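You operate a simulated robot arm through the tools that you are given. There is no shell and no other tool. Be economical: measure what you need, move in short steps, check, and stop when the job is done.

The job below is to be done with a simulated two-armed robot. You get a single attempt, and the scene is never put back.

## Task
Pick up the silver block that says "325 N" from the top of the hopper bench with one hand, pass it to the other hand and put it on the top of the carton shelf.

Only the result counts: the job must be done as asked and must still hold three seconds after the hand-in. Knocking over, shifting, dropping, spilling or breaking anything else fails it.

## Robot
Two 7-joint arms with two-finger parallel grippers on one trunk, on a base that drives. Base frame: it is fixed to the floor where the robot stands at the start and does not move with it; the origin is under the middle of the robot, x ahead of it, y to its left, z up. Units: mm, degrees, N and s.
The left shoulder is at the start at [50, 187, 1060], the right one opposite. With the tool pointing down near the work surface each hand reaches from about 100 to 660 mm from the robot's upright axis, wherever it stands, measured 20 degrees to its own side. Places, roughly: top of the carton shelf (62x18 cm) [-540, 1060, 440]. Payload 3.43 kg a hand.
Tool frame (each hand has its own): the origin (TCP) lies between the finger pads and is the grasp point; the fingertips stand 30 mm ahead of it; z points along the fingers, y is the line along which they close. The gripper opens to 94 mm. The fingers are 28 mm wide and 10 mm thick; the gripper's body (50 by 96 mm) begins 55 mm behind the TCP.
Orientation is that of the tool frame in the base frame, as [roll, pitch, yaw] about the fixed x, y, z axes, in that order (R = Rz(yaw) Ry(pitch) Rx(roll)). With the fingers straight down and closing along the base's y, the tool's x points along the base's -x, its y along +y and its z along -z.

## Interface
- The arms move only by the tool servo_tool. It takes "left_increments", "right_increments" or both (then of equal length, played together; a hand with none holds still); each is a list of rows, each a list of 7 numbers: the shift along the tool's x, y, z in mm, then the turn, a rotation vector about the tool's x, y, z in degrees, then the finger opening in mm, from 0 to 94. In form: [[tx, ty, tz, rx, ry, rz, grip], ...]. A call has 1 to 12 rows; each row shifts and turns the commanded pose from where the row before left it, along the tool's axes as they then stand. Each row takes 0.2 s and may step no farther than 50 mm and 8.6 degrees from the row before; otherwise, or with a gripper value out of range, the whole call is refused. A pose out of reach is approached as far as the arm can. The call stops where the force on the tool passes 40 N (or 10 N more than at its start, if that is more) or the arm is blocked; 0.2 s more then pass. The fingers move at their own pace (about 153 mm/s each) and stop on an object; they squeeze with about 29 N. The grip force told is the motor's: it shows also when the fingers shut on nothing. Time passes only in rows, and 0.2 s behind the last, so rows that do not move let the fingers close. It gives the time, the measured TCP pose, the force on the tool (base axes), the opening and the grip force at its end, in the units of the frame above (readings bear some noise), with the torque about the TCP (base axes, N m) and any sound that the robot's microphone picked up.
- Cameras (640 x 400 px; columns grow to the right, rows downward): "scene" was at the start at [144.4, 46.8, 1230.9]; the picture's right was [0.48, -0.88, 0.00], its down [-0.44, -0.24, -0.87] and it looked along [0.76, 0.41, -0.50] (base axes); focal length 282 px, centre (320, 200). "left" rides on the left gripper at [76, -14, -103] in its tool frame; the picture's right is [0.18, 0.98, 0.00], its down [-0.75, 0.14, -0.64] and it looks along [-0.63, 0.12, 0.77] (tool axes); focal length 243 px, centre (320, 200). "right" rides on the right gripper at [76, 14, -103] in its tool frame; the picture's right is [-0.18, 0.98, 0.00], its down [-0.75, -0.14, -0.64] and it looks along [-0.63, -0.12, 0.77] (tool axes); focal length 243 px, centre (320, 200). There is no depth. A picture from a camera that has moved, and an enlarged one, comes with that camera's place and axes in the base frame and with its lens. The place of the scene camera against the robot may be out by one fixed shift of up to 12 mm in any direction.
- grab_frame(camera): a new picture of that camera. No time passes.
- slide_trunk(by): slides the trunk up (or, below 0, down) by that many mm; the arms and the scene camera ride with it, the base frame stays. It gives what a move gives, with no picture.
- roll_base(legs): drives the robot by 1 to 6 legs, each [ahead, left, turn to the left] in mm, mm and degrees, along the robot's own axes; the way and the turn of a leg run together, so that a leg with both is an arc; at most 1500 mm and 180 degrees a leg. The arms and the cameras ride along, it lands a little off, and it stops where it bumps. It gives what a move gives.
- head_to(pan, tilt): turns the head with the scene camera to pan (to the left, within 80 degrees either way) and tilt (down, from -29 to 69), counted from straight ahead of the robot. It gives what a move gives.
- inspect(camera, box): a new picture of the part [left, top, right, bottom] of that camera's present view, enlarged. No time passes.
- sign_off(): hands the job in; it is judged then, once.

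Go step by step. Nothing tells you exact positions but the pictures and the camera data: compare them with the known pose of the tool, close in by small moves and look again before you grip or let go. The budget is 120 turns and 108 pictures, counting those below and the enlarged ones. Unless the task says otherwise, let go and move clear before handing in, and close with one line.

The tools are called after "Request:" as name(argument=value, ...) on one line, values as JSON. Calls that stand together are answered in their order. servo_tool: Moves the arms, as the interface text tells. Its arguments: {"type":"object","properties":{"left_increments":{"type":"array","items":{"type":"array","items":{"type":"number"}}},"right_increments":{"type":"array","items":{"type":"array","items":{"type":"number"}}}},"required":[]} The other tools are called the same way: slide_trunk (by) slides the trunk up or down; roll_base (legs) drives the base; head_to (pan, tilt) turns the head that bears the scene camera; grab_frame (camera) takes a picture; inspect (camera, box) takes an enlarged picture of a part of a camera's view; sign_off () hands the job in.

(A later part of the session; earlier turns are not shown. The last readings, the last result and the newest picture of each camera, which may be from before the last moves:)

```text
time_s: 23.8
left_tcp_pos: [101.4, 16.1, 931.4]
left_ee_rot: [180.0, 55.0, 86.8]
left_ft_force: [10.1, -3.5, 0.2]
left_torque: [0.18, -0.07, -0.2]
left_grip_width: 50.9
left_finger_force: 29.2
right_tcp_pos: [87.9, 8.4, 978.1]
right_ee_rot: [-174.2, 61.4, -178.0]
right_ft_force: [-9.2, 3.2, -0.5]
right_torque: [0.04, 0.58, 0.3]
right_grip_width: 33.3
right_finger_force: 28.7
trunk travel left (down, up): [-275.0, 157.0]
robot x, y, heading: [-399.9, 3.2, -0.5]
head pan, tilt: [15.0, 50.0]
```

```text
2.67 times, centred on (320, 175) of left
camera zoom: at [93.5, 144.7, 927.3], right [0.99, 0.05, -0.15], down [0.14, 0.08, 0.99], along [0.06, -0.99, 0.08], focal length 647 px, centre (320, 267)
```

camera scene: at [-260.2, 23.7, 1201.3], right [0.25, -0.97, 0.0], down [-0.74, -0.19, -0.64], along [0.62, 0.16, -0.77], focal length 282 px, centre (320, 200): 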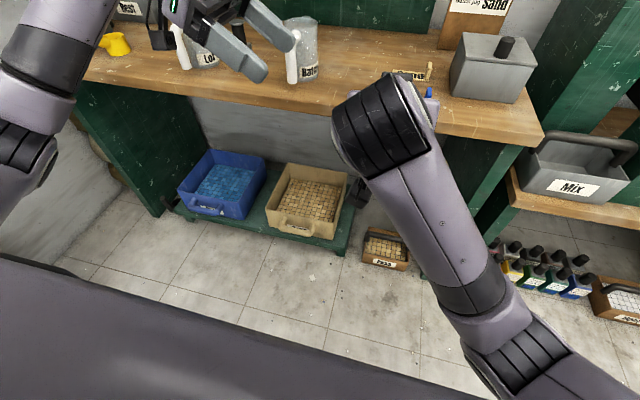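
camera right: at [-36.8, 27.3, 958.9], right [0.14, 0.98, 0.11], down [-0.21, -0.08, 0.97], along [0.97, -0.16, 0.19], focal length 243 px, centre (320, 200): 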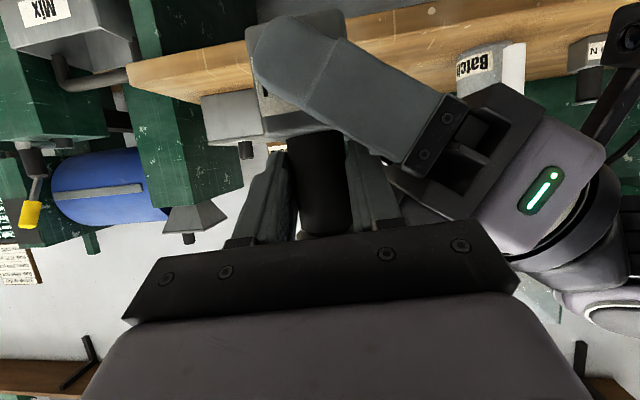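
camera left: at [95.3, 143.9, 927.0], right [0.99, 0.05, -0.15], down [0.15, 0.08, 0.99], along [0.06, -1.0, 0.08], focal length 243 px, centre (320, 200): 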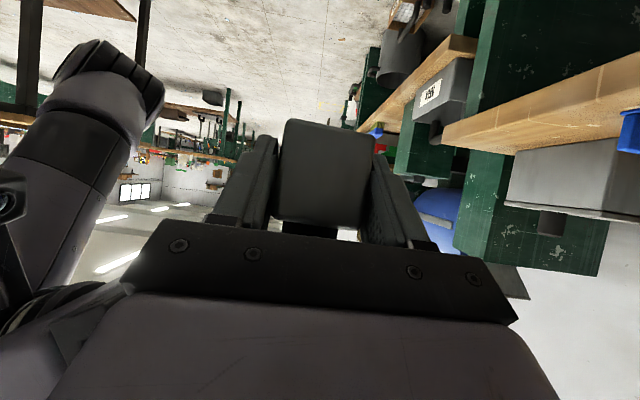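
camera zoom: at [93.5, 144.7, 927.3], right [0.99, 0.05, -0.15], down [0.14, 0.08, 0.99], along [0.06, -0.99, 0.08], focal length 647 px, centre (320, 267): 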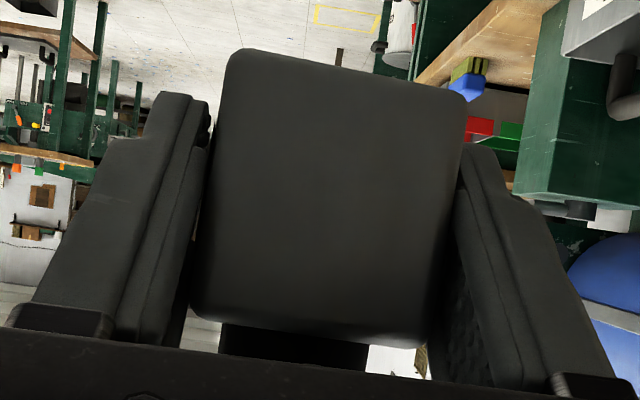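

The image is unchanged and the force merely flipped, so both left fingers hold the block firmly. I go back 1.5 mm to null the force, then open the right fingers slightly.

Request:
servo_tool(left_increments=[[0, 1.6, 0, 0, 0, 0, 20], [0, 0, 0, 0, 0, 0, 20]])

Request:
servo_tool(right_increments=[[0, 0, 0, 0, 0, 0, 38], [0, 0, 0, 0, 0, 0, 42], [0, 0, 0, 0, 0, 0, 42]])

Request:
inspect(camera="left", box=[220, 100, 420, 250])

Request:
grab_frame(camera="right")

```text
time_s: 24.4
left_tcp_pos: [101.4, 15.1, 930.7]
left_ee_rot: [-179.9, 54.9, 86.7]
left_ft_force: [2.4, -0.9, -0.9]
left_torque: [0.11, -0.26, -0.07]
left_grip_width: 51.2
left_finger_force: 29.4
right_tcp_pos: [87.9, 7.9, 978.6]
right_ee_rot: [-174.2, 61.4, -178.2]
right_ft_force: [-2.8, 1.2, -0.3]
right_torque: [0.05, 0.41, 0.12]
right_grip_width: 33.5
right_finger_force: 29.0
trunk travel left (down, up): [-275.0, 157.0]
robot x, y, heading: [-398.2, 2.1, -0.5]
head pan, tilt: [15.0, 50.0]
```

```text
time_s: 25.2
left_tcp_pos: [102.3, 15.3, 930.4]
left_ee_rot: [-180.0, 54.9, 86.7]
left_ft_force: [-2.5, 1.9, -8.5]
left_torque: [-0.01, -0.16, 0.05]
left_grip_width: 50.5
left_finger_force: 28.9
right_tcp_pos: [87.6, 7.2, 979.2]
right_ee_rot: [-174.2, 61.3, -178.3]
right_ft_force: [1.9, -1.6, 2.6]
right_torque: [0.04, -0.03, -0.07]
right_grip_width: 41.1
right_finger_force: 0.1
trunk travel left (down, up): [-275.0, 157.0]
robot x, y, heading: [-402.2, 0.7, -0.2]
head pan, tilt: [15.0, 50.0]
```

```text
2.67 times, centred on (320, 175) of left
camera zoom: at [94.6, 144.1, 927.2], right [0.99, 0.05, -0.15], down [0.15, 0.08, 0.99], along [0.06, -1.0, 0.08], focal length 647 px, centre (320, 267)
```

zoom: 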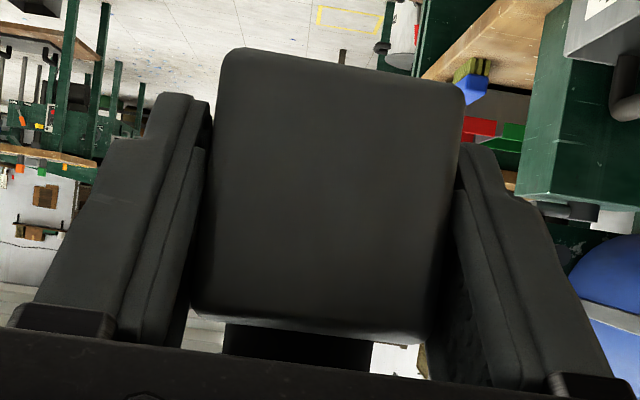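

```text
66 pictures are left
camera right: at [-36.8, 27.4, 959.2], right [0.14, 0.98, 0.11], down [-0.21, -0.08, 0.97], along [0.97, -0.16, 0.19], focal length 243 px, centre (320, 200)
```

right: 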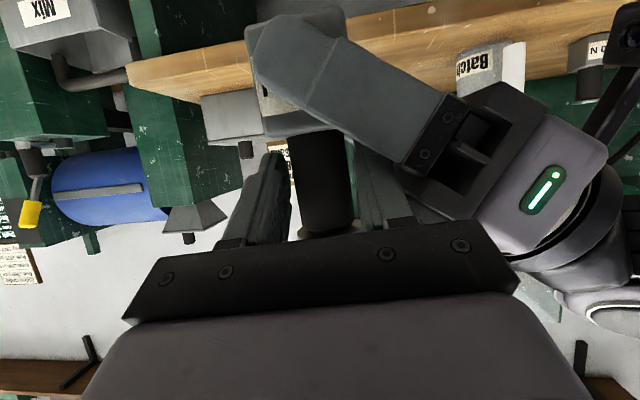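

The block settled flat in the left grip (~50.5 mm), carrying its weight. I open the right a bit more and withdraw along its own axis in small steps.

Request:
servo_tool(right_increments=[[0, 0, 0, 0, 0, 0, 47], [0, 0, -10, 0, 0, 0, 47], [0, 0, -10, 0, 0, 0, 47]])

Request:
grab_frame(camera="right")

```text
time_s: 26.0
left_tcp_pos: [100.3, 13.7, 933.0]
left_ee_rot: [179.6, 55.3, 86.0]
left_ft_force: [-8.3, -11.4, 0.3]
left_torque: [0.42, -0.23, 0.02]
left_grip_width: 50.5
left_finger_force: 29.2
right_tcp_pos: [78.1, -3.4, 988.8]
right_ee_rot: [-170.9, 62.1, -176.7]
right_ft_force: [8.4, 11.9, -6.1]
right_torque: [0.17, -0.07, 0.03]
right_grip_width: 53.5
right_finger_force: 5.6
trunk travel left (down, up): [-275.0, 157.0]
robot x, y, heading: [-399.0, 2.5, -0.2]
head pan, tilt: [15.0, 50.0]
```

```text
65 pictures are left
camera right: at [-45.2, 19.1, 966.5], right [0.17, 0.98, 0.09], down [-0.23, -0.05, 0.97], along [0.96, -0.18, 0.21], focal length 243 px, centre (320, 200)
```

right: 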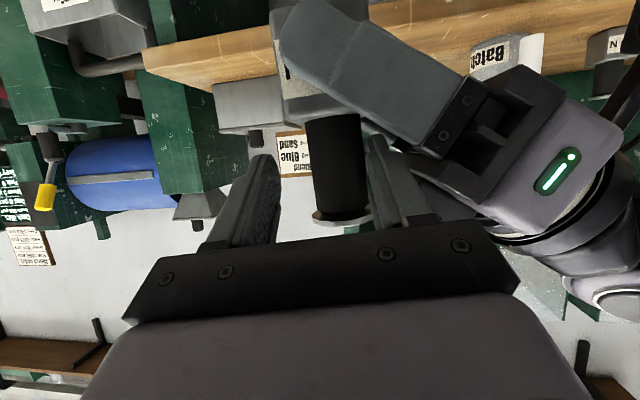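

The right arm drifts sideways near its limit and tugs on the shaft with ~12 N. I'll hold it still and move the left hand (with the block) instead: first a few mm to −y to relieve the contact.

Request:
servo_tool(left_increments=[[-2.9, 0.3, 4.1, 0, 0, 0, 20], [-2.9, 0.3, 4.1, 0, 0, 0, 20], [0, 0, 0, 0, 0, 0, 20]])

Request:
grab_frame(camera="right")

```text
time_s: 26.8
left_tcp_pos: [102.2, 6.2, 930.6]
left_ee_rot: [-180.0, 54.9, 86.9]
left_ft_force: [0.8, 3.3, -6.4]
left_torque: [-0.14, 0.12, -0.08]
left_grip_width: 50.3
left_finger_force: 29.1
right_tcp_pos: [78.2, -3.7, 986.6]
right_ee_rot: [-170.9, 62.1, -176.9]
right_ft_force: [-2.2, -2.7, -0.4]
right_torque: [0.03, -0.02, 0.04]
right_grip_width: 45.2
right_finger_force: 0.1
trunk travel left (down, up): [-275.0, 157.0]
robot x, y, heading: [-402.1, 0.2, -0.4]
head pan, tilt: [15.0, 50.0]
```

```text
64 pictures are left
camera right: at [-45.8, 18.6, 965.3], right [0.17, 0.98, 0.09], down [-0.22, -0.05, 0.97], along [0.96, -0.19, 0.21], focal length 243 px, centre (320, 200)
```

right: 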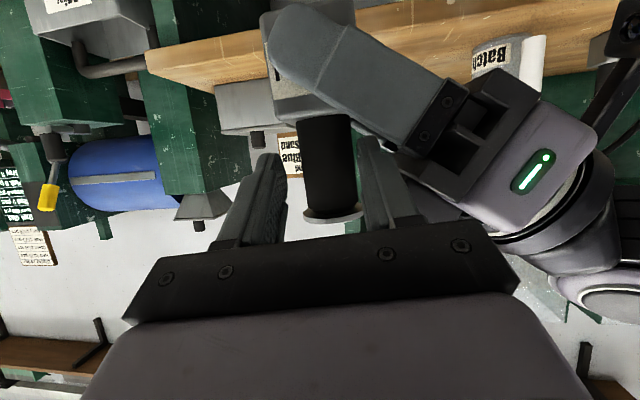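

The shaft is now centered between the open right fingers. I move the block out with the left hand along the right hand's axis.

Request:
servo_tool(left_increments=[[4.1, 10.6, 3.8, 0, 0, 0, 20], [4.1, 10.6, 3.8, 0, 0, 0, 20], [4.1, 10.6, 3.8, 0, 0, 0, 20]])

Request:
grab_frame(camera="right")

```text
time_s: 27.6
left_tcp_pos: [134.0, 0.9, 914.1]
left_ee_rot: [180.0, 54.9, 86.7]
left_ft_force: [0.7, 0.8, -5.7]
left_torque: [0.06, 0.02, -0.02]
left_grip_width: 50.4
left_finger_force: 28.9
right_tcp_pos: [77.5, -4.0, 984.7]
right_ee_rot: [-170.6, 61.9, -176.5]
right_ft_force: [0.0, 0.1, 0.4]
right_torque: [0.0, -0.01, 0.01]
right_grip_width: 47.1
right_finger_force: 0.1
trunk travel left (down, up): [-275.0, 157.0]
robot x, y, heading: [-397.9, 3.3, -0.3]
head pan, tilt: [15.0, 50.0]
```

```text
63 pictures are left
camera right: at [-46.1, 18.9, 963.9], right [0.17, 0.98, 0.09], down [-0.22, -0.05, 0.97], along [0.96, -0.18, 0.21], focal length 243 px, centre (320, 200)
```

right: 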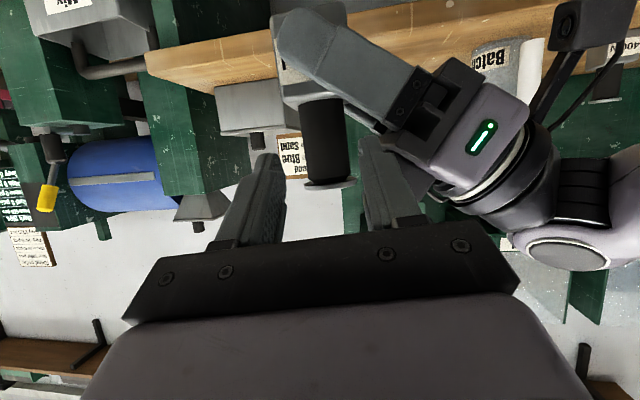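

The right hand is free of forces. I continue until the block is fully clear, then move it left and away.

Request:
servo_tool(left_increments=[[4.1, 10.6, 3.8, 0, 0, 0, 20], [4.1, 10.6, 3.8, 0, 0, 0, 20], [4.1, 10.6, 3.8, 0, 0, 0, 20], [6, 0, -38, 0, 0, 0, 20], [10, 0, -40, 0, 0, 0, 20], [10, 0, -40, 0, 0, 0, 20]])

Request:
grab_frame(camera="right")

Request:
grab_frame(camera="left")

```text
time_s: 29.0
left_tcp_pos: [171.8, 110.8, 943.8]
left_ee_rot: [179.9, 55.0, 86.6]
left_ft_force: [0.9, -0.3, -6.1]
left_torque: [0.04, -0.01, 0.02]
left_grip_width: 50.5
left_finger_force: 29.1
right_tcp_pos: [77.9, -2.4, 983.3]
right_ee_rot: [-170.5, 61.6, -176.4]
right_ft_force: [0.4, -0.7, -0.2]
right_torque: [-0.01, -0.02, 0.0]
right_grip_width: 47.1
right_finger_force: 0.0
trunk travel left (down, up): [-275.0, 157.0]
robot x, y, heading: [-400.5, 0.9, -0.6]
head pan, tilt: [15.0, 50.0]
```

```text
62 pictures are left
camera right: at [-46.8, 19.2, 962.3], right [0.17, 0.98, 0.08], down [-0.22, -0.05, 0.97], along [0.96, -0.18, 0.21], focal length 243 px, centre (320, 200)
```

right: 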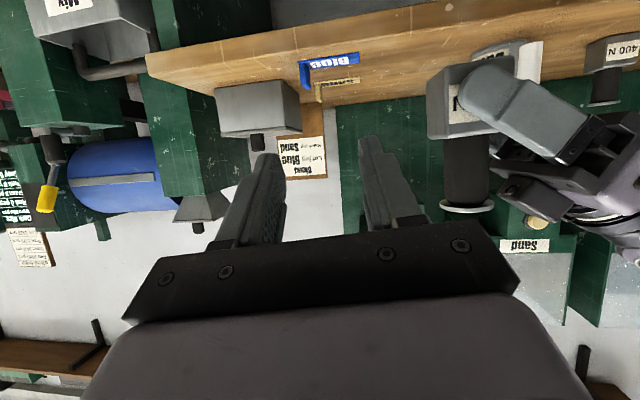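

```text
61 pictures are left
camera left: at [165.1, 239.7, 939.8], right [0.99, 0.05, -0.15], down [0.15, 0.08, 0.99], along [0.06, -1.0, 0.08], focal length 243 px, centre (320, 200)
```

left: 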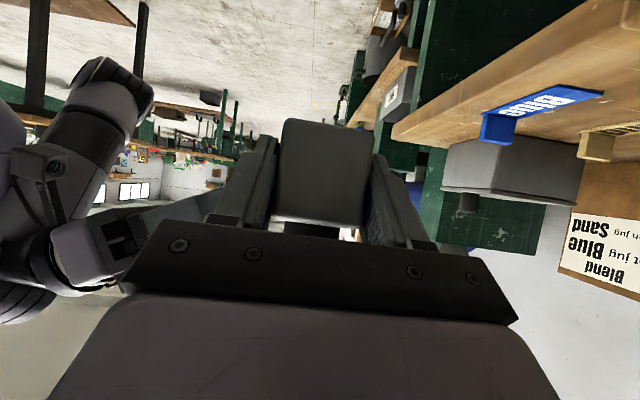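

The handover is done; the left hand alone carries the block. I now move the right hand away to its side and point it down.

Request:
servo_tool(right_increments=[[-10, -40, -10, 0, 8.5, 0, 47], [-10, -40, -10, 0, 8.5, 0, 47], [-10, -40, -10, 0, 8.5, 0, 47], [-10, -40, -10, 0, 8.5, 0, 47], [-10, -40, -10, 0, 8.5, 0, 47], [0, -40, -20, 0, 8.5, 0, 47], [0, -30, -20, 0, 8.5, 0, 47]])

Request:
head_to(pan=80, tilt=30)

Request:
grab_frame(camera="scene")

```text
time_s: 29.6
left_tcp_pos: [170.6, 111.8, 941.4]
left_ee_rot: [-179.8, 54.8, 86.9]
left_ft_force: [-1.0, -0.5, -5.5]
left_torque: [0.04, 0.0, -0.01]
left_grip_width: 50.2
left_finger_force: 28.8
right_tcp_pos: [92.1, -109.3, 967.4]
right_ee_rot: [-165.6, 46.1, -178.3]
right_ft_force: [-0.4, -0.2, 0.8]
right_torque: [0.03, 0.04, -0.01]
right_grip_width: 46.7
right_finger_force: 0.1
right hand out of reach, approached as far as the arm can: row 2
trunk travel left (down, up): [-275.0, 157.0]
robot x, y, heading: [-400.0, -1.1, -0.6]
head pan, tilt: [15.0, 50.0]
stopped in row 2 (right hand): the arm was blocked; the commanded pose is now the measured one
```

```text
time_s: 31.0
left_tcp_pos: [171.8, 111.3, 942.4]
left_ee_rot: [180.0, 54.9, 86.6]
left_ft_force: [0.1, 1.1, -5.7]
left_torque: [0.04, -0.01, -0.03]
left_grip_width: 50.3
left_finger_force: 29.0
right_tcp_pos: [91.6, -110.1, 966.9]
right_ee_rot: [-165.7, 46.1, -178.3]
right_ft_force: [0.4, 0.0, 0.0]
right_torque: [0.02, -0.03, -0.01]
right_grip_width: 46.9
right_finger_force: 0.1
trunk travel left (down, up): [-275.0, 157.0]
robot x, y, heading: [-401.2, 1.2, -0.4]
head pan, tilt: [80.0, 30.0]
```

```text
60 pictures are left
camera scene: at [-318.4, 93.4, 1230.8], right [0.98, -0.18, 0.0], down [-0.09, -0.49, -0.87], along [0.16, 0.85, -0.5], focal length 282 px, centre (320, 200)
```

scene: 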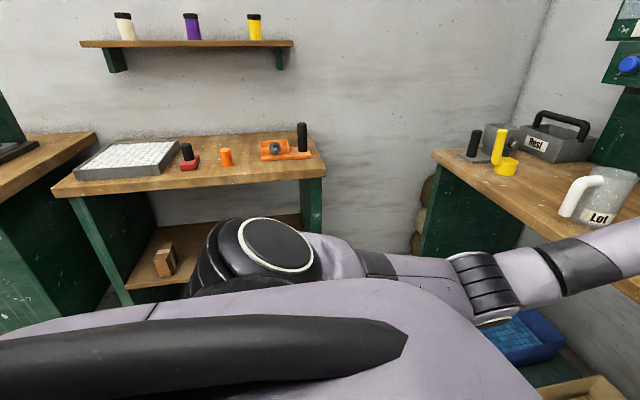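

I can see the table whose lower board (z≈440, brown boxes) is the carton shelf. The right arm is still near a limit, so I unwind its pitch without translating.

Request:
servo_tool(right_increments=[[0, -15, 0, -3, 7, 0, 47], [0, -15, 0, -3, 7, 0, 47], [0, -15, 0, -3, 7, 0, 47], [0, -15, 0, -3, 7, 0, 47], [0, -15, 0, -2, 7, 0, 47], [0, -15, 0, 0, 7, 0, 47]])

```text
time_s: 31.5
left_tcp_pos: [172.9, 110.3, 942.0]
left_ee_rot: [-179.6, 54.8, 86.9]
left_ft_force: [0.2, 0.4, -5.9]
left_torque: [0.04, -0.02, -0.02]
left_grip_width: 50.4
left_finger_force: 29.4
right_tcp_pos: [110.6, -190.1, 935.2]
right_ee_rot: [-163.5, 35.1, 178.7]
right_ft_force: [0.5, 0.3, 0.3]
right_torque: [0.0, -0.01, 0.01]
right_grip_width: 47.1
right_finger_force: 0.0
right hand out of reach, approached as far as the arm can: row 1, 2
trunk travel left (down, up): [-275.0, 157.0]
robot x, y, heading: [-399.5, 1.5, -0.4]
head pan, tilt: [80.0, 30.0]
stopped in row 2 (right hand): the arm was blocked; the commanded pose is now the measured one
```

Request:
servo_tool(right_increments=[[0, 0, 0, 0, 6, 0, 47], [0, 0, 0, 0, 6, 0, 47], [0, 0, 0, 0, 6, 0, 47], [0, 0, 0, 0, 6, 0, 47], [0, 0, 0, 0, 6, 0, 47], [0, 0, 0, 0, 5, 0, 47]])

Request:
head_to(pan=-15, tilt=40)

Request:
grab_frame(camera="scene")

```text
time_s: 32.9
left_tcp_pos: [172.4, 110.5, 944.2]
left_ee_rot: [-180.0, 54.9, 86.5]
left_ft_force: [0.5, -0.1, -6.5]
left_torque: [0.09, -0.02, 0.0]
left_grip_width: 50.3
left_finger_force: 28.4
right_tcp_pos: [168.9, -233.7, 889.9]
right_ee_rot: [-165.3, 1.0, 167.3]
right_ft_force: [-0.4, 0.1, -0.7]
right_torque: [-0.02, 0.01, 0.01]
right_grip_width: 46.8
right_finger_force: 0.1
right hand out of reach, approached as far as the arm can: row 2, 3, 4, 5, 6
trunk travel left (down, up): [-275.0, 157.0]
robot x, y, heading: [-403.2, 3.0, -0.4]
head pan, tilt: [80.0, 30.0]
```

```text
time_s: 34.6
left_tcp_pos: [173.4, 111.0, 942.8]
left_ee_rot: [-180.0, 54.9, 86.5]
left_ft_force: [0.3, 0.5, -6.0]
left_torque: [0.05, -0.03, -0.06]
left_grip_width: 50.2
left_finger_force: 29.0
right_tcp_pos: [168.1, -233.3, 893.9]
right_ee_rot: [-165.8, 1.5, 167.5]
right_ft_force: [-1.3, -0.1, -0.5]
right_torque: [-0.02, 0.02, -0.01]
right_grip_width: 46.7
right_finger_force: 0.2
trunk travel left (down, up): [-275.0, 157.0]
robot x, y, heading: [-399.0, 3.0, -0.3]
head pan, tilt: [-15.0, 40.0]
```

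```text
59 pictures are left
camera scene: at [-252.7, -18.2, 1215.5], right [-0.26, -0.96, 0.0], down [-0.62, 0.17, -0.77], along [0.74, -0.2, -0.64], focal length 282 px, centre (320, 200)
```

scene: 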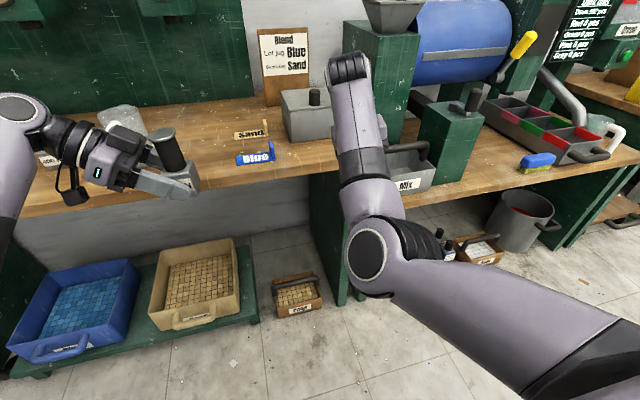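

Request:
servo_tool(right_increments=[[20, 0, -25, -5, 0, 0, 47], [20, 0, -25, -5, 0, 3, 47], [20, 0, -25, -4, 0, 3, 47], [20, 0, -25, 0, 0, 3, 47], [20, 0, -25, 0, 0, 3, 47], [20, 0, -20, 0, 0, 0, 47]])

```text
time_s: 36.0
left_tcp_pos: [171.8, 110.8, 943.7]
left_ee_rot: [-180.0, 54.9, 86.6]
left_ft_force: [0.2, 0.1, -5.9]
left_torque: [0.05, -0.04, 0.0]
left_grip_width: 50.0
left_finger_force: 28.5
right_tcp_pos: [188.9, -207.5, 1018.6]
right_ee_rot: [179.0, 1.5, 156.8]
right_ft_force: [-0.1, 0.0, 0.6]
right_torque: [-0.03, 0.0, -0.04]
right_grip_width: 46.9
right_finger_force: 0.1
right hand out of reach, approached as far as the arm can: row 1, 2, 3, 4, 5, 6
trunk travel left (down, up): [-275.0, 157.0]
robot x, y, heading: [-398.2, 1.1, -0.3]
head pan, tilt: [-15.0, 40.0]
```

Request:
servo_tool(right_increments=[[0, 0, 0, 0, 0, -8, 47], [0, 0, 0, 0, 0, -8, 47], [0, 0, 0, 0, 0, -7, 47], [25, 0, 0, 0, 0, 0, 47], [25, 0, 0, 0, 0, 0, 47], [25, 0, 0, 0, 0, 0, 47], [25, 0, 0, 0, 0, 0, 47]])

```text
time_s: 37.6
left_tcp_pos: [171.0, 110.5, 943.2]
left_ee_rot: [180.0, 55.0, 86.6]
left_ft_force: [0.2, -0.2, -5.5]
left_torque: [0.07, 0.02, 0.01]
left_grip_width: 50.1
left_finger_force: 28.9
right_tcp_pos: [183.4, -229.7, 1028.7]
right_ee_rot: [179.6, 1.8, 179.7]
right_ft_force: [-0.1, -1.1, 0.3]
right_torque: [0.04, 0.02, -0.01]
right_grip_width: 47.2
right_finger_force: 0.0
right hand out of reach, approached as far as the arm can: row 4, 5, 6, 7
trunk travel left (down, up): [-275.0, 157.0]
robot x, y, heading: [-396.5, 2.5, -0.4]
head pan, tilt: [-15.0, 40.0]
```

Request:
head_to(pan=-40, tilt=35)

Request:
grab_frame(camera="scene")

```text
time_s: 38.5
left_tcp_pos: [172.3, 110.0, 943.3]
left_ee_rot: [179.9, 54.9, 86.6]
left_ft_force: [0.3, -0.3, -6.0]
left_torque: [0.05, 0.02, 0.02]
left_grip_width: 50.4
left_finger_force: 29.3
right_tcp_pos: [181.7, -228.7, 1031.7]
right_ee_rot: [179.8, 1.7, 179.9]
right_ft_force: [-0.5, 0.1, -0.2]
right_torque: [0.02, 0.02, 0.04]
right_grip_width: 47.2
right_finger_force: 0.1
trunk travel left (down, up): [-275.0, 157.0]
robot x, y, heading: [-400.1, 0.4, -0.5]
head pan, tilt: [-40.0, 35.0]
```

```text
58 pictures are left
camera scene: at [-267.6, -52.7, 1223.0], right [-0.65, -0.76, 0.0], down [-0.44, 0.37, -0.82], along [0.62, -0.53, -0.57], focal length 282 px, centre (320, 200)
```

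scene: 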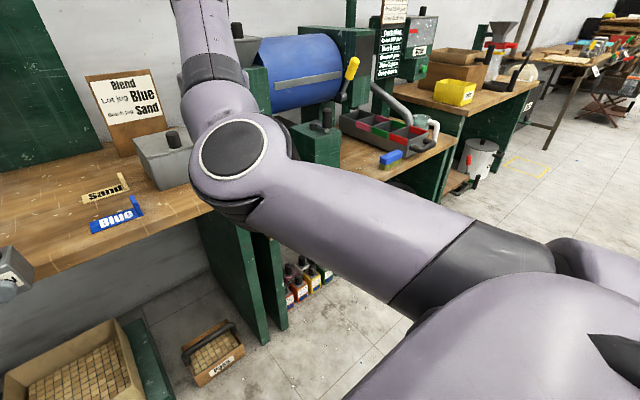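

The right elbow is swung inward in front of the shoulder, which blocks folding. I swing the right hand outward to the right to bring the elbow out.

Request:
servo_tool(right_increments=[[0, -45, 0, 0, 0, 0, 47], [0, -45, 0, 0, 0, 0, 47], [0, -45, 0, 0, 0, 0, 47], [0, -45, 0, 0, 0, 0, 47], [20, -40, 0, 0, 0, 0, 47], [25, -35, 0, 0, 0, 0, 47], [30, -30, 0, 0, 0, 0, 47], [40, 0, 0, 0, 0, 0, 47], [40, 0, 0, 0, 0, 0, 47], [40, 0, 0, 0, 0, 0, 47]])

Request:
grab_frame(camera="scene")

```text
time_s: 40.7
left_tcp_pos: [171.4, 110.2, 942.9]
left_ee_rot: [-180.0, 54.9, 86.6]
left_ft_force: [0.0, -0.1, -5.1]
left_torque: [0.04, 0.01, -0.05]
left_grip_width: 50.2
left_finger_force: 29.3
right_tcp_pos: [-9.9, -512.0, 1022.5]
right_ee_rot: [179.7, 1.7, -179.6]
right_ft_force: [-0.5, 0.6, 0.1]
right_torque: [0.04, -0.02, 0.01]
right_grip_width: 46.9
right_finger_force: 0.0
trunk travel left (down, up): [-275.0, 157.0]
robot x, y, heading: [-397.8, 4.3, -0.6]
head pan, tilt: [-40.0, 35.0]
```

```text
57 pictures are left
camera scene: at [-267.8, -52.8, 1223.1], right [-0.65, -0.76, 0.0], down [-0.44, 0.37, -0.82], along [0.62, -0.53, -0.57], focal length 282 px, centre (320, 200)
```

scene: 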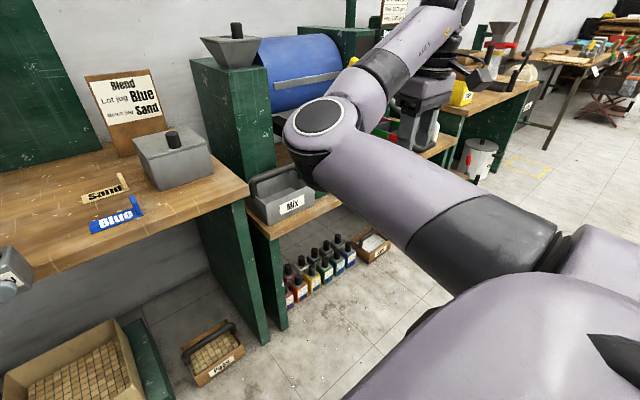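

That works. I keep pulling the right hand back toward the robot's side.

Request:
servo_tool(right_increments=[[40, 0, 0, 0, 0, 0, 47], [40, 0, 0, 0, 0, 0, 47], [40, 0, 0, 0, 0, 0, 47], [40, 0, -10, 0, 0, 0, 47], [30, 0, -10, 0, 0, 0, 47]])

Request:
grab_frame(camera="scene")

```text
time_s: 41.9
left_tcp_pos: [172.0, 109.8, 943.6]
left_ee_rot: [-179.9, 54.9, 86.7]
left_ft_force: [0.3, -0.5, -5.2]
left_torque: [0.04, 0.04, 0.01]
left_grip_width: 50.3
left_finger_force: 28.5
right_tcp_pos: [-201.4, -515.1, 1036.0]
right_ee_rot: [179.8, 1.7, -179.7]
right_ft_force: [-0.2, -0.3, 0.1]
right_torque: [-0.03, -0.01, 0.02]
right_grip_width: 46.9
right_finger_force: 0.1
trunk travel left (down, up): [-275.0, 157.0]
robot x, y, heading: [-399.4, 4.9, -0.4]
head pan, tilt: [-40.0, 35.0]
```

```text
56 pictures are left
camera scene: at [-267.8, -52.7, 1223.1], right [-0.65, -0.76, 0.0], down [-0.44, 0.37, -0.82], along [0.62, -0.53, -0.57], focal length 282 px, centre (320, 200)
```

scene: 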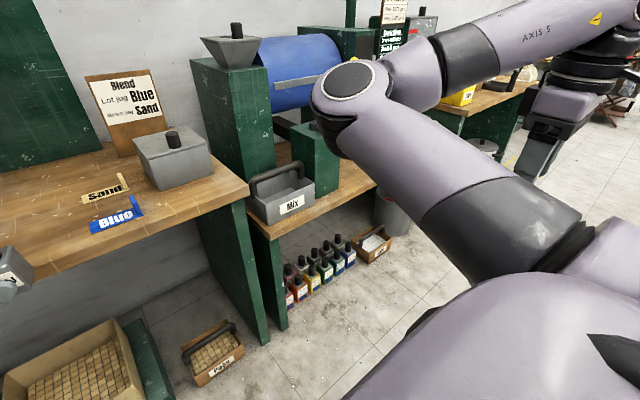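

The right arm is now folded at the robot's side. I turn the robot 90° left on the spot to face the carton shelf and look.

Request:
roll_base(legs=[[0, 0, 90]])

Request:
head_to(pan=0, tilt=30)

Request:
grab_frame(camera="scene")

```text
time_s: 46.1
left_tcp_pos: [-503.7, 574.8, 943.0]
left_ee_rot: [179.9, 55.0, 176.0]
left_ft_force: [-0.2, 0.8, -6.6]
left_torque: [-0.03, 0.06, 0.0]
left_grip_width: 50.2
left_finger_force: 29.0
right_tcp_pos: [117.8, 195.2, 1036.8]
right_ee_rot: [179.8, 1.6, -90.5]
right_ft_force: [0.7, -0.6, -1.0]
right_torque: [0.02, 0.0, -0.02]
right_grip_width: 47.0
right_finger_force: 0.0
trunk travel left (down, up): [-275.0, 157.0]
robot x, y, heading: [-402.1, 5.0, 89.1]
head pan, tilt: [-40.0, 35.0]
```

```text
time_s: 47.2
left_tcp_pos: [-504.1, 574.1, 943.5]
left_ee_rot: [179.9, 54.8, 176.0]
left_ft_force: [0.0, -0.7, -6.6]
left_torque: [-0.02, 0.04, -0.02]
left_grip_width: 50.3
left_finger_force: 28.9
right_tcp_pos: [119.3, 195.9, 1036.5]
right_ee_rot: [179.8, 1.6, -90.4]
right_ft_force: [0.0, -0.1, 1.3]
right_torque: [0.0, -0.03, -0.02]
right_grip_width: 47.0
right_finger_force: 0.1
trunk travel left (down, up): [-275.0, 157.0]
robot x, y, heading: [-403.1, 3.1, 88.9]
head pan, tilt: [0.0, 30.0]
```

```text
55 pictures are left
camera scene: at [-390.9, 154.0, 1230.8], right [1.0, -0.02, 0.0], down [-0.01, -0.5, -0.87], along [0.02, 0.87, -0.5], focal length 282 px, centre (320, 200)
```

scene: 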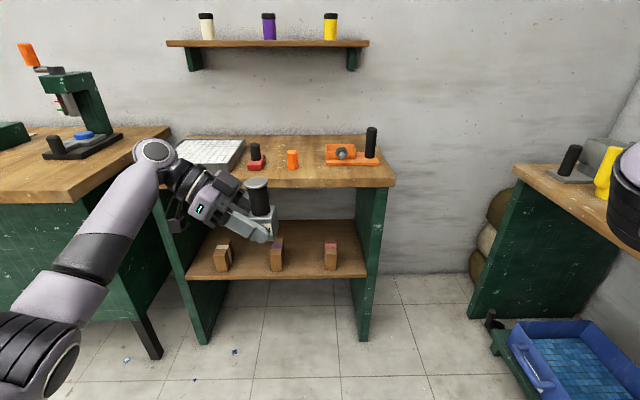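

I have a clear view: the shelf front edge is near y≈950, with three boxes near its front, and a ~160 mm gap between the middle and right boxes. I now swing the left hand 94° about the vertical so it points forward to the shelf.

Request:
servo_tool(left_increments=[[0, 0, 0, -7.0, 0, -4.9, 20], [0, 0, 0, -7.0, 0, -4.9, 20], [0, 0, 0, -7.0, 0, -4.9, 20], [0, 0, 0, -7.0, 0, -4.9, 20], [0, 0, 0, -7.0, 0, -4.9, 20], [0, 0, 0, -7.0, 0, -4.9, 20], [0, 0, 0, -7.0, 0, -4.9, 20], [0, 0, 0, -7.0, 0, -4.9, 20], [0, 0, 0, -7.0, 0, -4.9, 20], [0, 0, 0, -7.0, 0, -4.9, 20], [0, 0, 0, -7.0, 0, -4.9, 20]])

Request:
grab_frame(camera="scene")

Request:
grab_frame(camera="left")

```text
time_s: 49.6
left_tcp_pos: [-502.8, 574.0, 943.0]
left_ee_rot: [179.9, 55.1, -90.1]
left_ft_force: [-0.3, 0.7, -6.6]
left_torque: [-0.08, 0.01, -0.03]
left_grip_width: 50.4
left_finger_force: 29.0
right_tcp_pos: [117.7, 195.8, 1035.9]
right_ee_rot: [179.7, 1.7, -90.3]
right_ft_force: [0.4, 0.9, 0.0]
right_torque: [-0.04, 0.0, -0.02]
right_grip_width: 46.8
right_finger_force: 0.0
trunk travel left (down, up): [-275.0, 157.0]
robot x, y, heading: [-401.7, -0.5, 89.1]
head pan, tilt: [0.0, 30.0]
```

```text
54 pictures are left
camera scene: at [-390.8, 154.0, 1230.8], right [1.0, -0.02, 0.0], down [-0.01, -0.5, -0.87], along [0.02, 0.87, -0.5], focal length 282 px, centre (320, 200)
```

scene: 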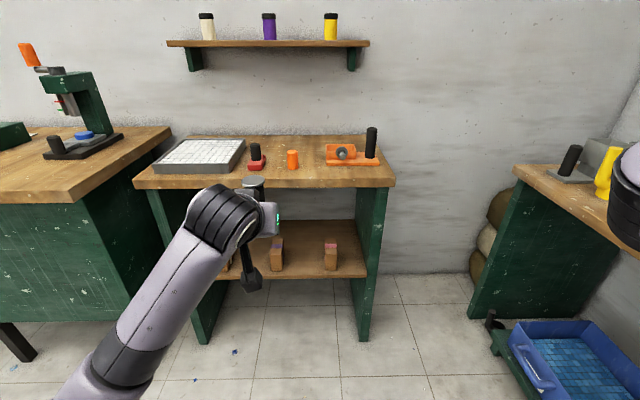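

```text
53 pictures are left
camera left: at [-488.6, 446.4, 939.0], right [-0.98, -0.11, -0.15], down [-0.14, -0.09, 0.99], along [-0.12, 0.99, 0.08], focal length 243 px, centre (320, 200)
```

left: 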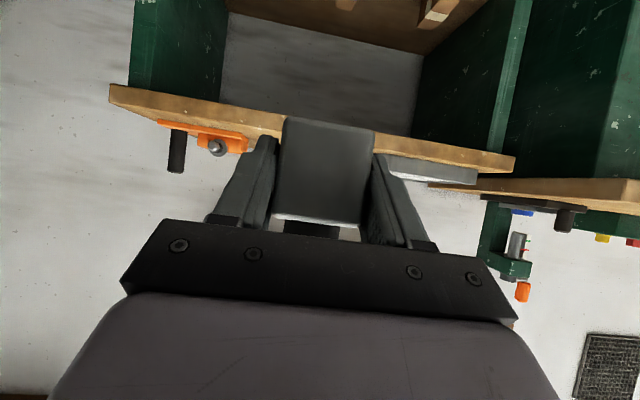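

The hand swing worked and the tabletop above the shelf spans z≈811–844 at y≈951. I lower the trunk by 240 mm in free space, then look again.

Request:
slide_trunk(by=-240)

Request:
grab_frame(camera="scene")

Request:
grab_frame(camera="left")

```text
time_s: 52.1
left_tcp_pos: [-502.6, 574.1, 703.2]
left_ee_rot: [180.0, 55.1, -90.1]
left_ft_force: [-0.1, -0.5, -5.9]
left_torque: [-0.03, 0.0, 0.02]
left_grip_width: 50.5
left_finger_force: 28.3
right_tcp_pos: [117.7, 195.7, 797.2]
right_ee_rot: [179.8, 1.6, -90.3]
right_ft_force: [0.2, 0.3, 0.2]
right_torque: [0.0, 0.0, -0.02]
right_grip_width: 47.2
right_finger_force: 0.0
trunk travel left (down, up): [-35.0, 397.0]
robot x, y, heading: [-401.6, -0.2, 88.8]
head pan, tilt: [0.0, 30.0]
```

```text
52 pictures are left
camera scene: at [-391.0, 153.8, 990.9], right [1.0, -0.02, 0.0], down [-0.01, -0.5, -0.87], along [0.02, 0.87, -0.5], focal length 282 px, centre (320, 200)
```

scene: 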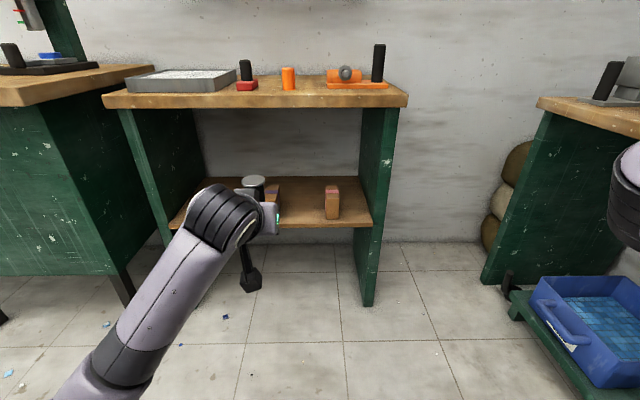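

```text
51 pictures are left
camera left: at [-489.1, 446.4, 699.1], right [-0.98, -0.11, -0.15], down [-0.14, -0.09, 0.99], along [-0.12, 0.99, 0.08], focal length 243 px, centre (320, 200)
```

left: 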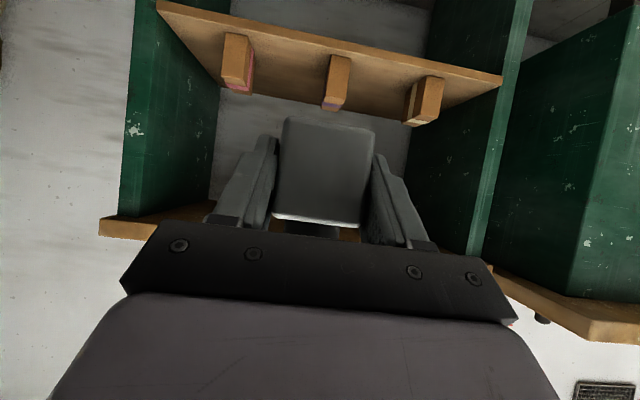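

Request:
inspect(camera="left", box=[150, 0, 350, 125])

Request:
inspect(camera="scene", box=[240, 150, 400, 250])

```text
3.20 times, centred on (250, 62) of left
camera zoom: at [-489.1, 446.4, 699.1], right [-0.98, -0.11, -0.15], down [-0.14, -0.09, 0.99], along [-0.12, 0.99, 0.08], focal length 776 px, centre (544, 640)
```

zoom: 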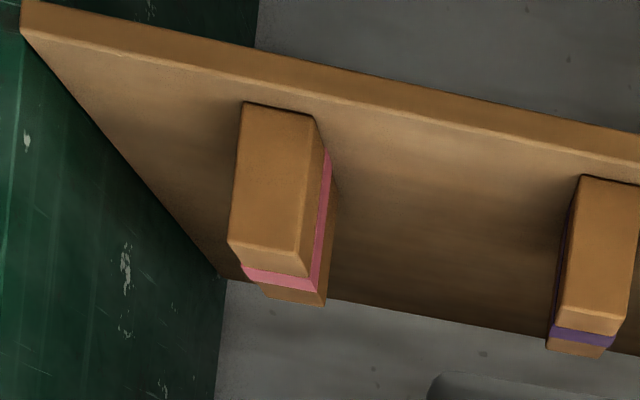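

```text
4.00 times, centred on (320, 200) of scene
camera zoom: at [-391.0, 153.8, 990.9], right [1.0, -0.02, 0.0], down [-0.01, -0.5, -0.87], along [0.02, 0.87, -0.5], focal length 1127 px, centre (320, 200)
```

zoom: 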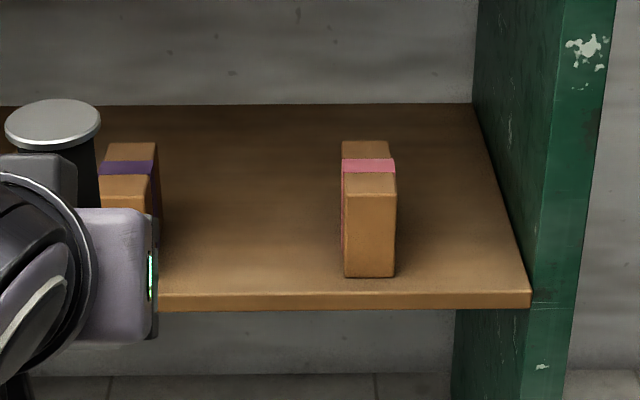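

Shelf geometry from the wrist camera: front edge y≈940, boxes at y≈965–1065 and 82 mm tall, with the free gap at x from −529 to −362; I'll aim for x≈−445, y≈1030. The block bottom is 31 mm below the TCP, so release is at TCP z≈471. I lower and draw in the left hand here first.

Request:
servo_tool(left_increments=[[37.3, 0, 5.8, 0, 0, 0, 20], [37.3, 0, 5.8, 0, 0, 0, 20], [37.3, 0, 5.8, 0, 0, 0, 20], [37.3, 0, 5.8, 0, 0, 0, 20], [37.3, 0, 5.8, 0, 0, 0, 20], [37.3, 0, 5.8, 0, 0, 0, 20]])

Request:
grab_frame(camera="left")

Request:
grab_frame(camera="scene")

```text
time_s: 53.3
left_tcp_pos: [-520.3, 545.5, 629.3]
left_ee_rot: [175.7, 67.0, -92.5]
left_ft_force: [0.3, 0.4, -5.9]
left_torque: [-0.09, 0.0, 0.03]
left_grip_width: 50.1
left_finger_force: 28.8
right_tcp_pos: [117.5, 194.5, 794.9]
right_ee_rot: [179.8, 1.8, -90.4]
right_ft_force: [0.6, 0.7, 0.1]
right_torque: [-0.02, 0.0, -0.03]
right_grip_width: 46.7
right_finger_force: 0.1
trunk travel left (down, up): [-35.0, 397.0]
robot x, y, heading: [-401.0, 2.4, 89.0]
head pan, tilt: [0.0, 30.0]
stopped in row 6 (left hand): the arm was blocked; the commanded pose is now the measured one
```

```text
48 pictures are left
camera left: at [-503.6, 421.2, 598.8], right [-0.99, -0.1, -0.14], down [-0.11, -0.3, 0.95], along [-0.13, 0.95, 0.29], focal length 243 px, centre (320, 200)
```

left: 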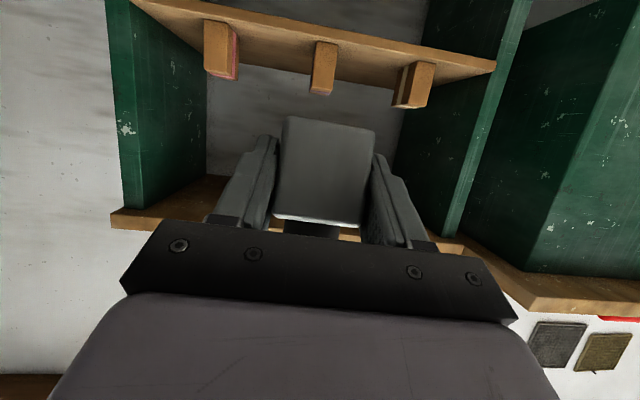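

```text
47 pictures are left
camera scene: at [-390.9, 153.5, 989.6], right [1.0, -0.02, 0.0], down [-0.01, -0.5, -0.87], along [0.02, 0.87, -0.5], focal length 282 px, centre (320, 200)
```

scene: 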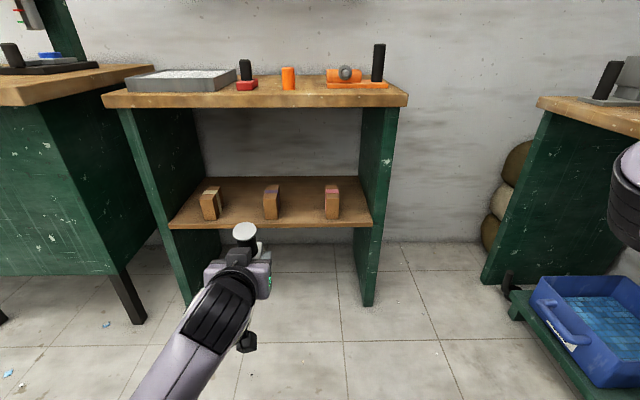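

The arm hit its fold limit when drawn in (wrist too near the shoulder), so it should stay more extended. I restore the pitch while moving forward and down, still well in front of the shelf.

Request:
servo_tool(left_increments=[[5, -5, 38, 0.8, 4, -0.5, 20], [12, -6, 38, 0.8, 4, -0.5, 20], [20, -6, 34, 0.7, 4, -0.4, 20], [0, 0, 0, 0, 0, 0, 20]])

Request:
slide_trunk(by=-30)

```text
time_s: 54.5
left_tcp_pos: [-561.8, 631.9, 535.4]
left_ee_rot: [172.1, 54.4, -93.6]
left_ft_force: [-0.1, 0.7, -6.1]
left_torque: [-0.05, 0.02, 0.0]
left_grip_width: 50.3
left_finger_force: 28.9
right_tcp_pos: [118.6, 196.0, 798.0]
right_ee_rot: [179.9, 1.7, -90.4]
right_ft_force: [-0.4, 0.5, -0.1]
right_torque: [-0.01, -0.01, -0.01]
right_grip_width: 47.0
right_finger_force: 0.2
trunk travel left (down, up): [-35.0, 397.0]
robot x, y, heading: [-396.7, -0.7, 88.6]
head pan, tilt: [0.0, 30.0]
stopped in row 4 (left hand): the arm was blocked; the commanded pose is now the measured one
```

```text
time_s: 55.3
left_tcp_pos: [-570.0, 634.9, 513.9]
left_ee_rot: [170.7, 55.3, -94.1]
left_ft_force: [0.4, -0.2, -6.3]
left_torque: [-0.08, -0.02, -0.01]
left_grip_width: 50.3
left_finger_force: 28.9
right_tcp_pos: [117.5, 193.0, 767.4]
right_ee_rot: [179.7, 1.8, -90.4]
right_ft_force: [0.6, -0.6, 0.4]
right_torque: [0.01, 0.04, 0.0]
right_grip_width: 47.0
right_finger_force: 0.1
trunk travel left (down, up): [-5.0, 427.0]
robot x, y, heading: [-397.0, 2.3, 88.9]
head pan, tilt: [0.0, 30.0]
```

The pose is drifting left with a ~9° roll, so another joint is at its limit. I try correcting the orientation alone at this more leftward position.

Request:
servo_tool(left_increments=[[0, 0, 0, 4, 0, 0, 20], [0, 0, 0, 4, 0, 0, 20], [0, 0, 0, 0, 0, 0, 20]])

Request:
head_to(pan=25, tilt=40)

Request:
grab_frame(camera="scene")

```text
time_s: 56.1
left_tcp_pos: [-557.2, 629.9, 506.1]
left_ee_rot: [-179.5, 54.8, -93.4]
left_ft_force: [-0.9, -0.5, -5.3]
left_torque: [-0.07, -0.02, 0.0]
left_grip_width: 50.4
left_finger_force: 29.4
right_tcp_pos: [118.2, 194.6, 765.7]
right_ee_rot: [179.8, 1.7, -90.4]
right_ft_force: [0.3, 0.5, -0.6]
right_torque: [-0.03, -0.01, -0.01]
right_grip_width: 46.9
right_finger_force: 0.1
trunk travel left (down, up): [-5.0, 427.0]
robot x, y, heading: [-402.0, 3.9, 89.0]
head pan, tilt: [0.0, 30.0]
```

```text
time_s: 57.0
left_tcp_pos: [-558.5, 630.4, 506.4]
left_ee_rot: [-179.7, 54.8, -93.5]
left_ft_force: [0.7, -0.4, -5.5]
left_torque: [-0.06, 0.01, 0.0]
left_grip_width: 50.4
left_finger_force: 28.4
right_tcp_pos: [117.1, 195.2, 766.3]
right_ee_rot: [179.8, 1.7, -90.5]
right_ft_force: [0.5, -0.2, 0.4]
right_torque: [0.0, 0.0, -0.02]
right_grip_width: 47.0
right_finger_force: 0.1
trunk travel left (down, up): [-5.0, 427.0]
robot x, y, heading: [-398.8, 0.8, 88.9]
head pan, tilt: [25.0, 40.0]
```

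```text
46 pictures are left
camera scene: at [-427.1, 141.2, 945.5], right [0.91, 0.41, 0.0], down [0.26, -0.59, -0.77], along [-0.31, 0.7, -0.64], focal length 282 px, centre (320, 200)
```

scene: 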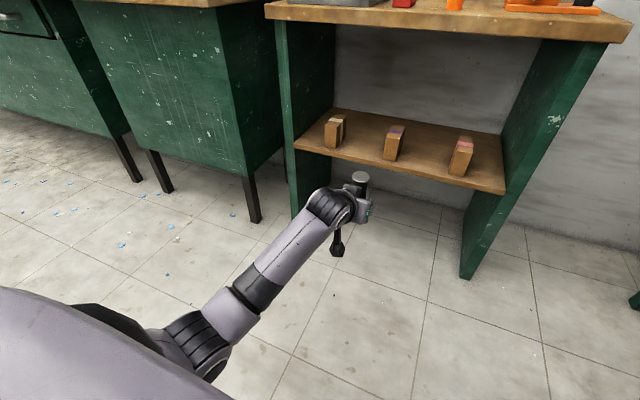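

The orientation is now correct with TCP at (−558, 630, 506), and the arm is comfortable. Now I'll drive the robot with the arm fixed: first part of the way, shifting right to line up with the gap.

Request:
roll_base(legs=[[0, -105, 0], [180, 0, 0]])

Request:
grab_frame(camera="left")

Request:
head_to(pan=15, tilt=35)

Request:
grab_frame(camera="scene")

```text
time_s: 59.2
left_tcp_pos: [-447.9, 807.6, 507.5]
left_ee_rot: [-179.6, 54.8, -93.6]
left_ft_force: [0.2, 0.2, -6.4]
left_torque: [-0.06, 0.0, 0.03]
left_grip_width: 50.2
left_finger_force: 29.0
right_tcp_pos: [226.4, 371.8, 766.8]
right_ee_rot: [179.8, 1.7, -90.5]
right_ft_force: [0.4, -0.2, 0.6]
right_torque: [0.0, -0.01, 0.0]
right_grip_width: 47.0
right_finger_force: 0.1
trunk travel left (down, up): [-5.0, 427.0]
robot x, y, heading: [-287.7, 178.9, 88.8]
head pan, tilt: [25.0, 40.0]
```

```text
45 pictures are left
camera left: at [-443.2, 679.1, 504.2], right [-0.99, -0.04, -0.15], down [-0.15, -0.08, 0.99], along [-0.05, 1.0, 0.07], focal length 243 px, centre (320, 200)
```

left: 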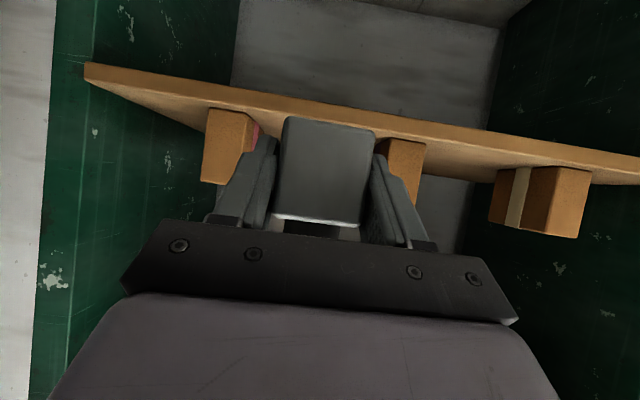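

```text
time_s: 60.0
left_tcp_pos: [-448.6, 807.1, 507.7]
left_ee_rot: [-179.6, 54.6, -93.5]
left_ft_force: [-0.6, 0.7, -6.4]
left_torque: [-0.09, 0.0, 0.02]
left_grip_width: 50.4
left_finger_force: 28.7
right_tcp_pos: [226.8, 370.5, 766.4]
right_ee_rot: [179.8, 1.6, -90.4]
right_ft_force: [1.0, 0.2, -0.5]
right_torque: [0.02, 0.01, 0.0]
right_grip_width: 46.8
right_finger_force: 0.0
trunk travel left (down, up): [-5.0, 427.0]
robot x, y, heading: [-291.5, 179.3, 88.8]
head pan, tilt: [15.0, 35.0]
```

```text
44 pictures are left
camera scene: at [-305.0, 324.9, 953.0], right [0.97, 0.24, 0.0], down [0.14, -0.56, -0.82], along [-0.2, 0.79, -0.57], focal length 282 px, centre (320, 200)
```

scene: 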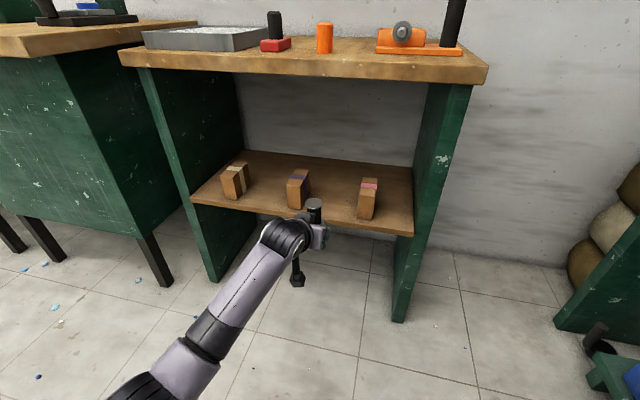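

Request:
inspect(camera="left", box=[180, 50, 460, 225])

Request:
inspect(camera="scene", box=[220, 140, 420, 265])

```text
2.29 times, centred on (320, 138) of left
camera zoom: at [-443.4, 678.9, 503.8], right [-0.99, -0.04, -0.15], down [-0.15, -0.08, 0.99], along [-0.05, 1.0, 0.07], focal length 555 px, centre (320, 343)
```

zoom: 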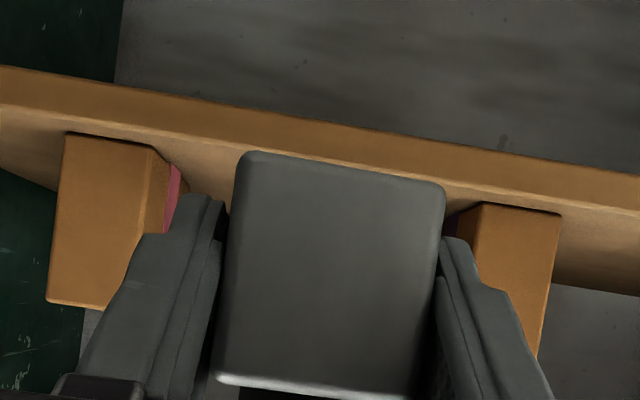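

```text
3.20 times, centred on (320, 202) of scene
camera zoom: at [-305.0, 324.9, 953.0], right [0.97, 0.24, 0.0], down [0.14, -0.56, -0.82], along [-0.2, 0.79, -0.57], focal length 902 px, centre (320, 192)
```

zoom: 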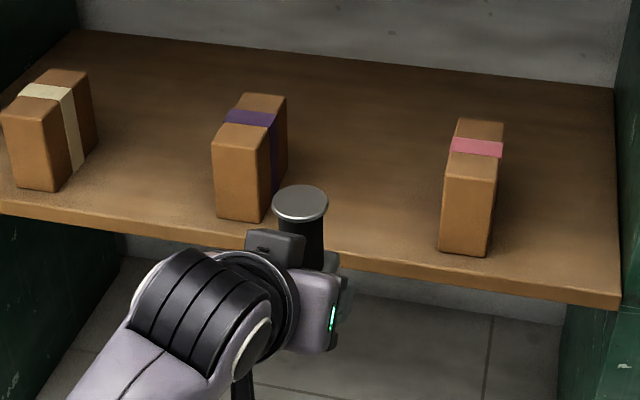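

The gap spans x≈−531 to −359 and the shelf front edge is y≈936; the block is lined up at x≈−447 with about 36 mm of clearance underneath. I drive forward another 130 mm and check.

Request:
roll_base(legs=[[130, 0, 0]])

Request:
grab_frame(camera="left")

Request:
grab_frame(camera="scene")

```text
time_s: 61.2
left_tcp_pos: [-445.7, 936.3, 507.0]
left_ee_rot: [-179.6, 54.7, -93.6]
left_ft_force: [-0.2, 0.6, -6.1]
left_torque: [-0.03, 0.03, 0.02]
left_grip_width: 50.3
left_finger_force: 29.4
right_tcp_pos: [230.1, 500.4, 766.4]
right_ee_rot: [179.8, 1.7, -90.6]
right_ft_force: [0.4, 0.3, 0.2]
right_torque: [0.0, 0.01, -0.02]
right_grip_width: 47.1
right_finger_force: 0.1
trunk travel left (down, up): [-5.0, 427.0]
robot x, y, heading: [-291.6, 305.6, 89.0]
head pan, tilt: [15.0, 35.0]
```

```text
41 pictures are left
camera left: at [-440.3, 809.3, 504.1], right [-0.99, -0.04, -0.15], down [-0.15, -0.08, 0.99], along [-0.05, 1.0, 0.07], focal length 243 px, centre (320, 200)
```

left: 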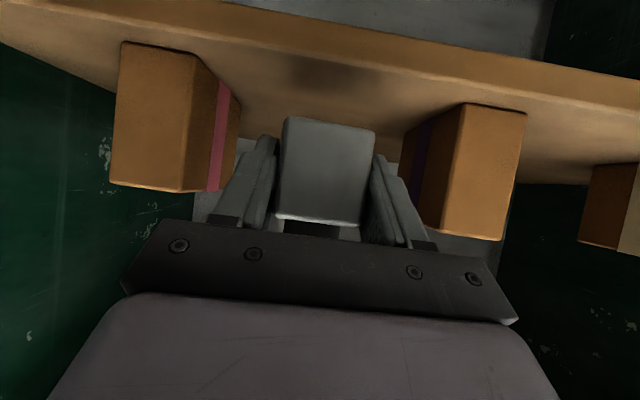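

```text
40 pictures are left
camera scene: at [-302.3, 455.1, 953.0], right [0.97, 0.24, 0.0], down [0.14, -0.56, -0.82], along [-0.2, 0.8, -0.57], focal length 282 px, centre (320, 200)
```

scene: 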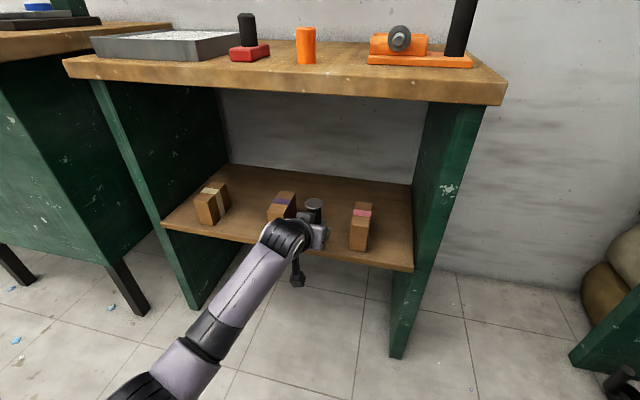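

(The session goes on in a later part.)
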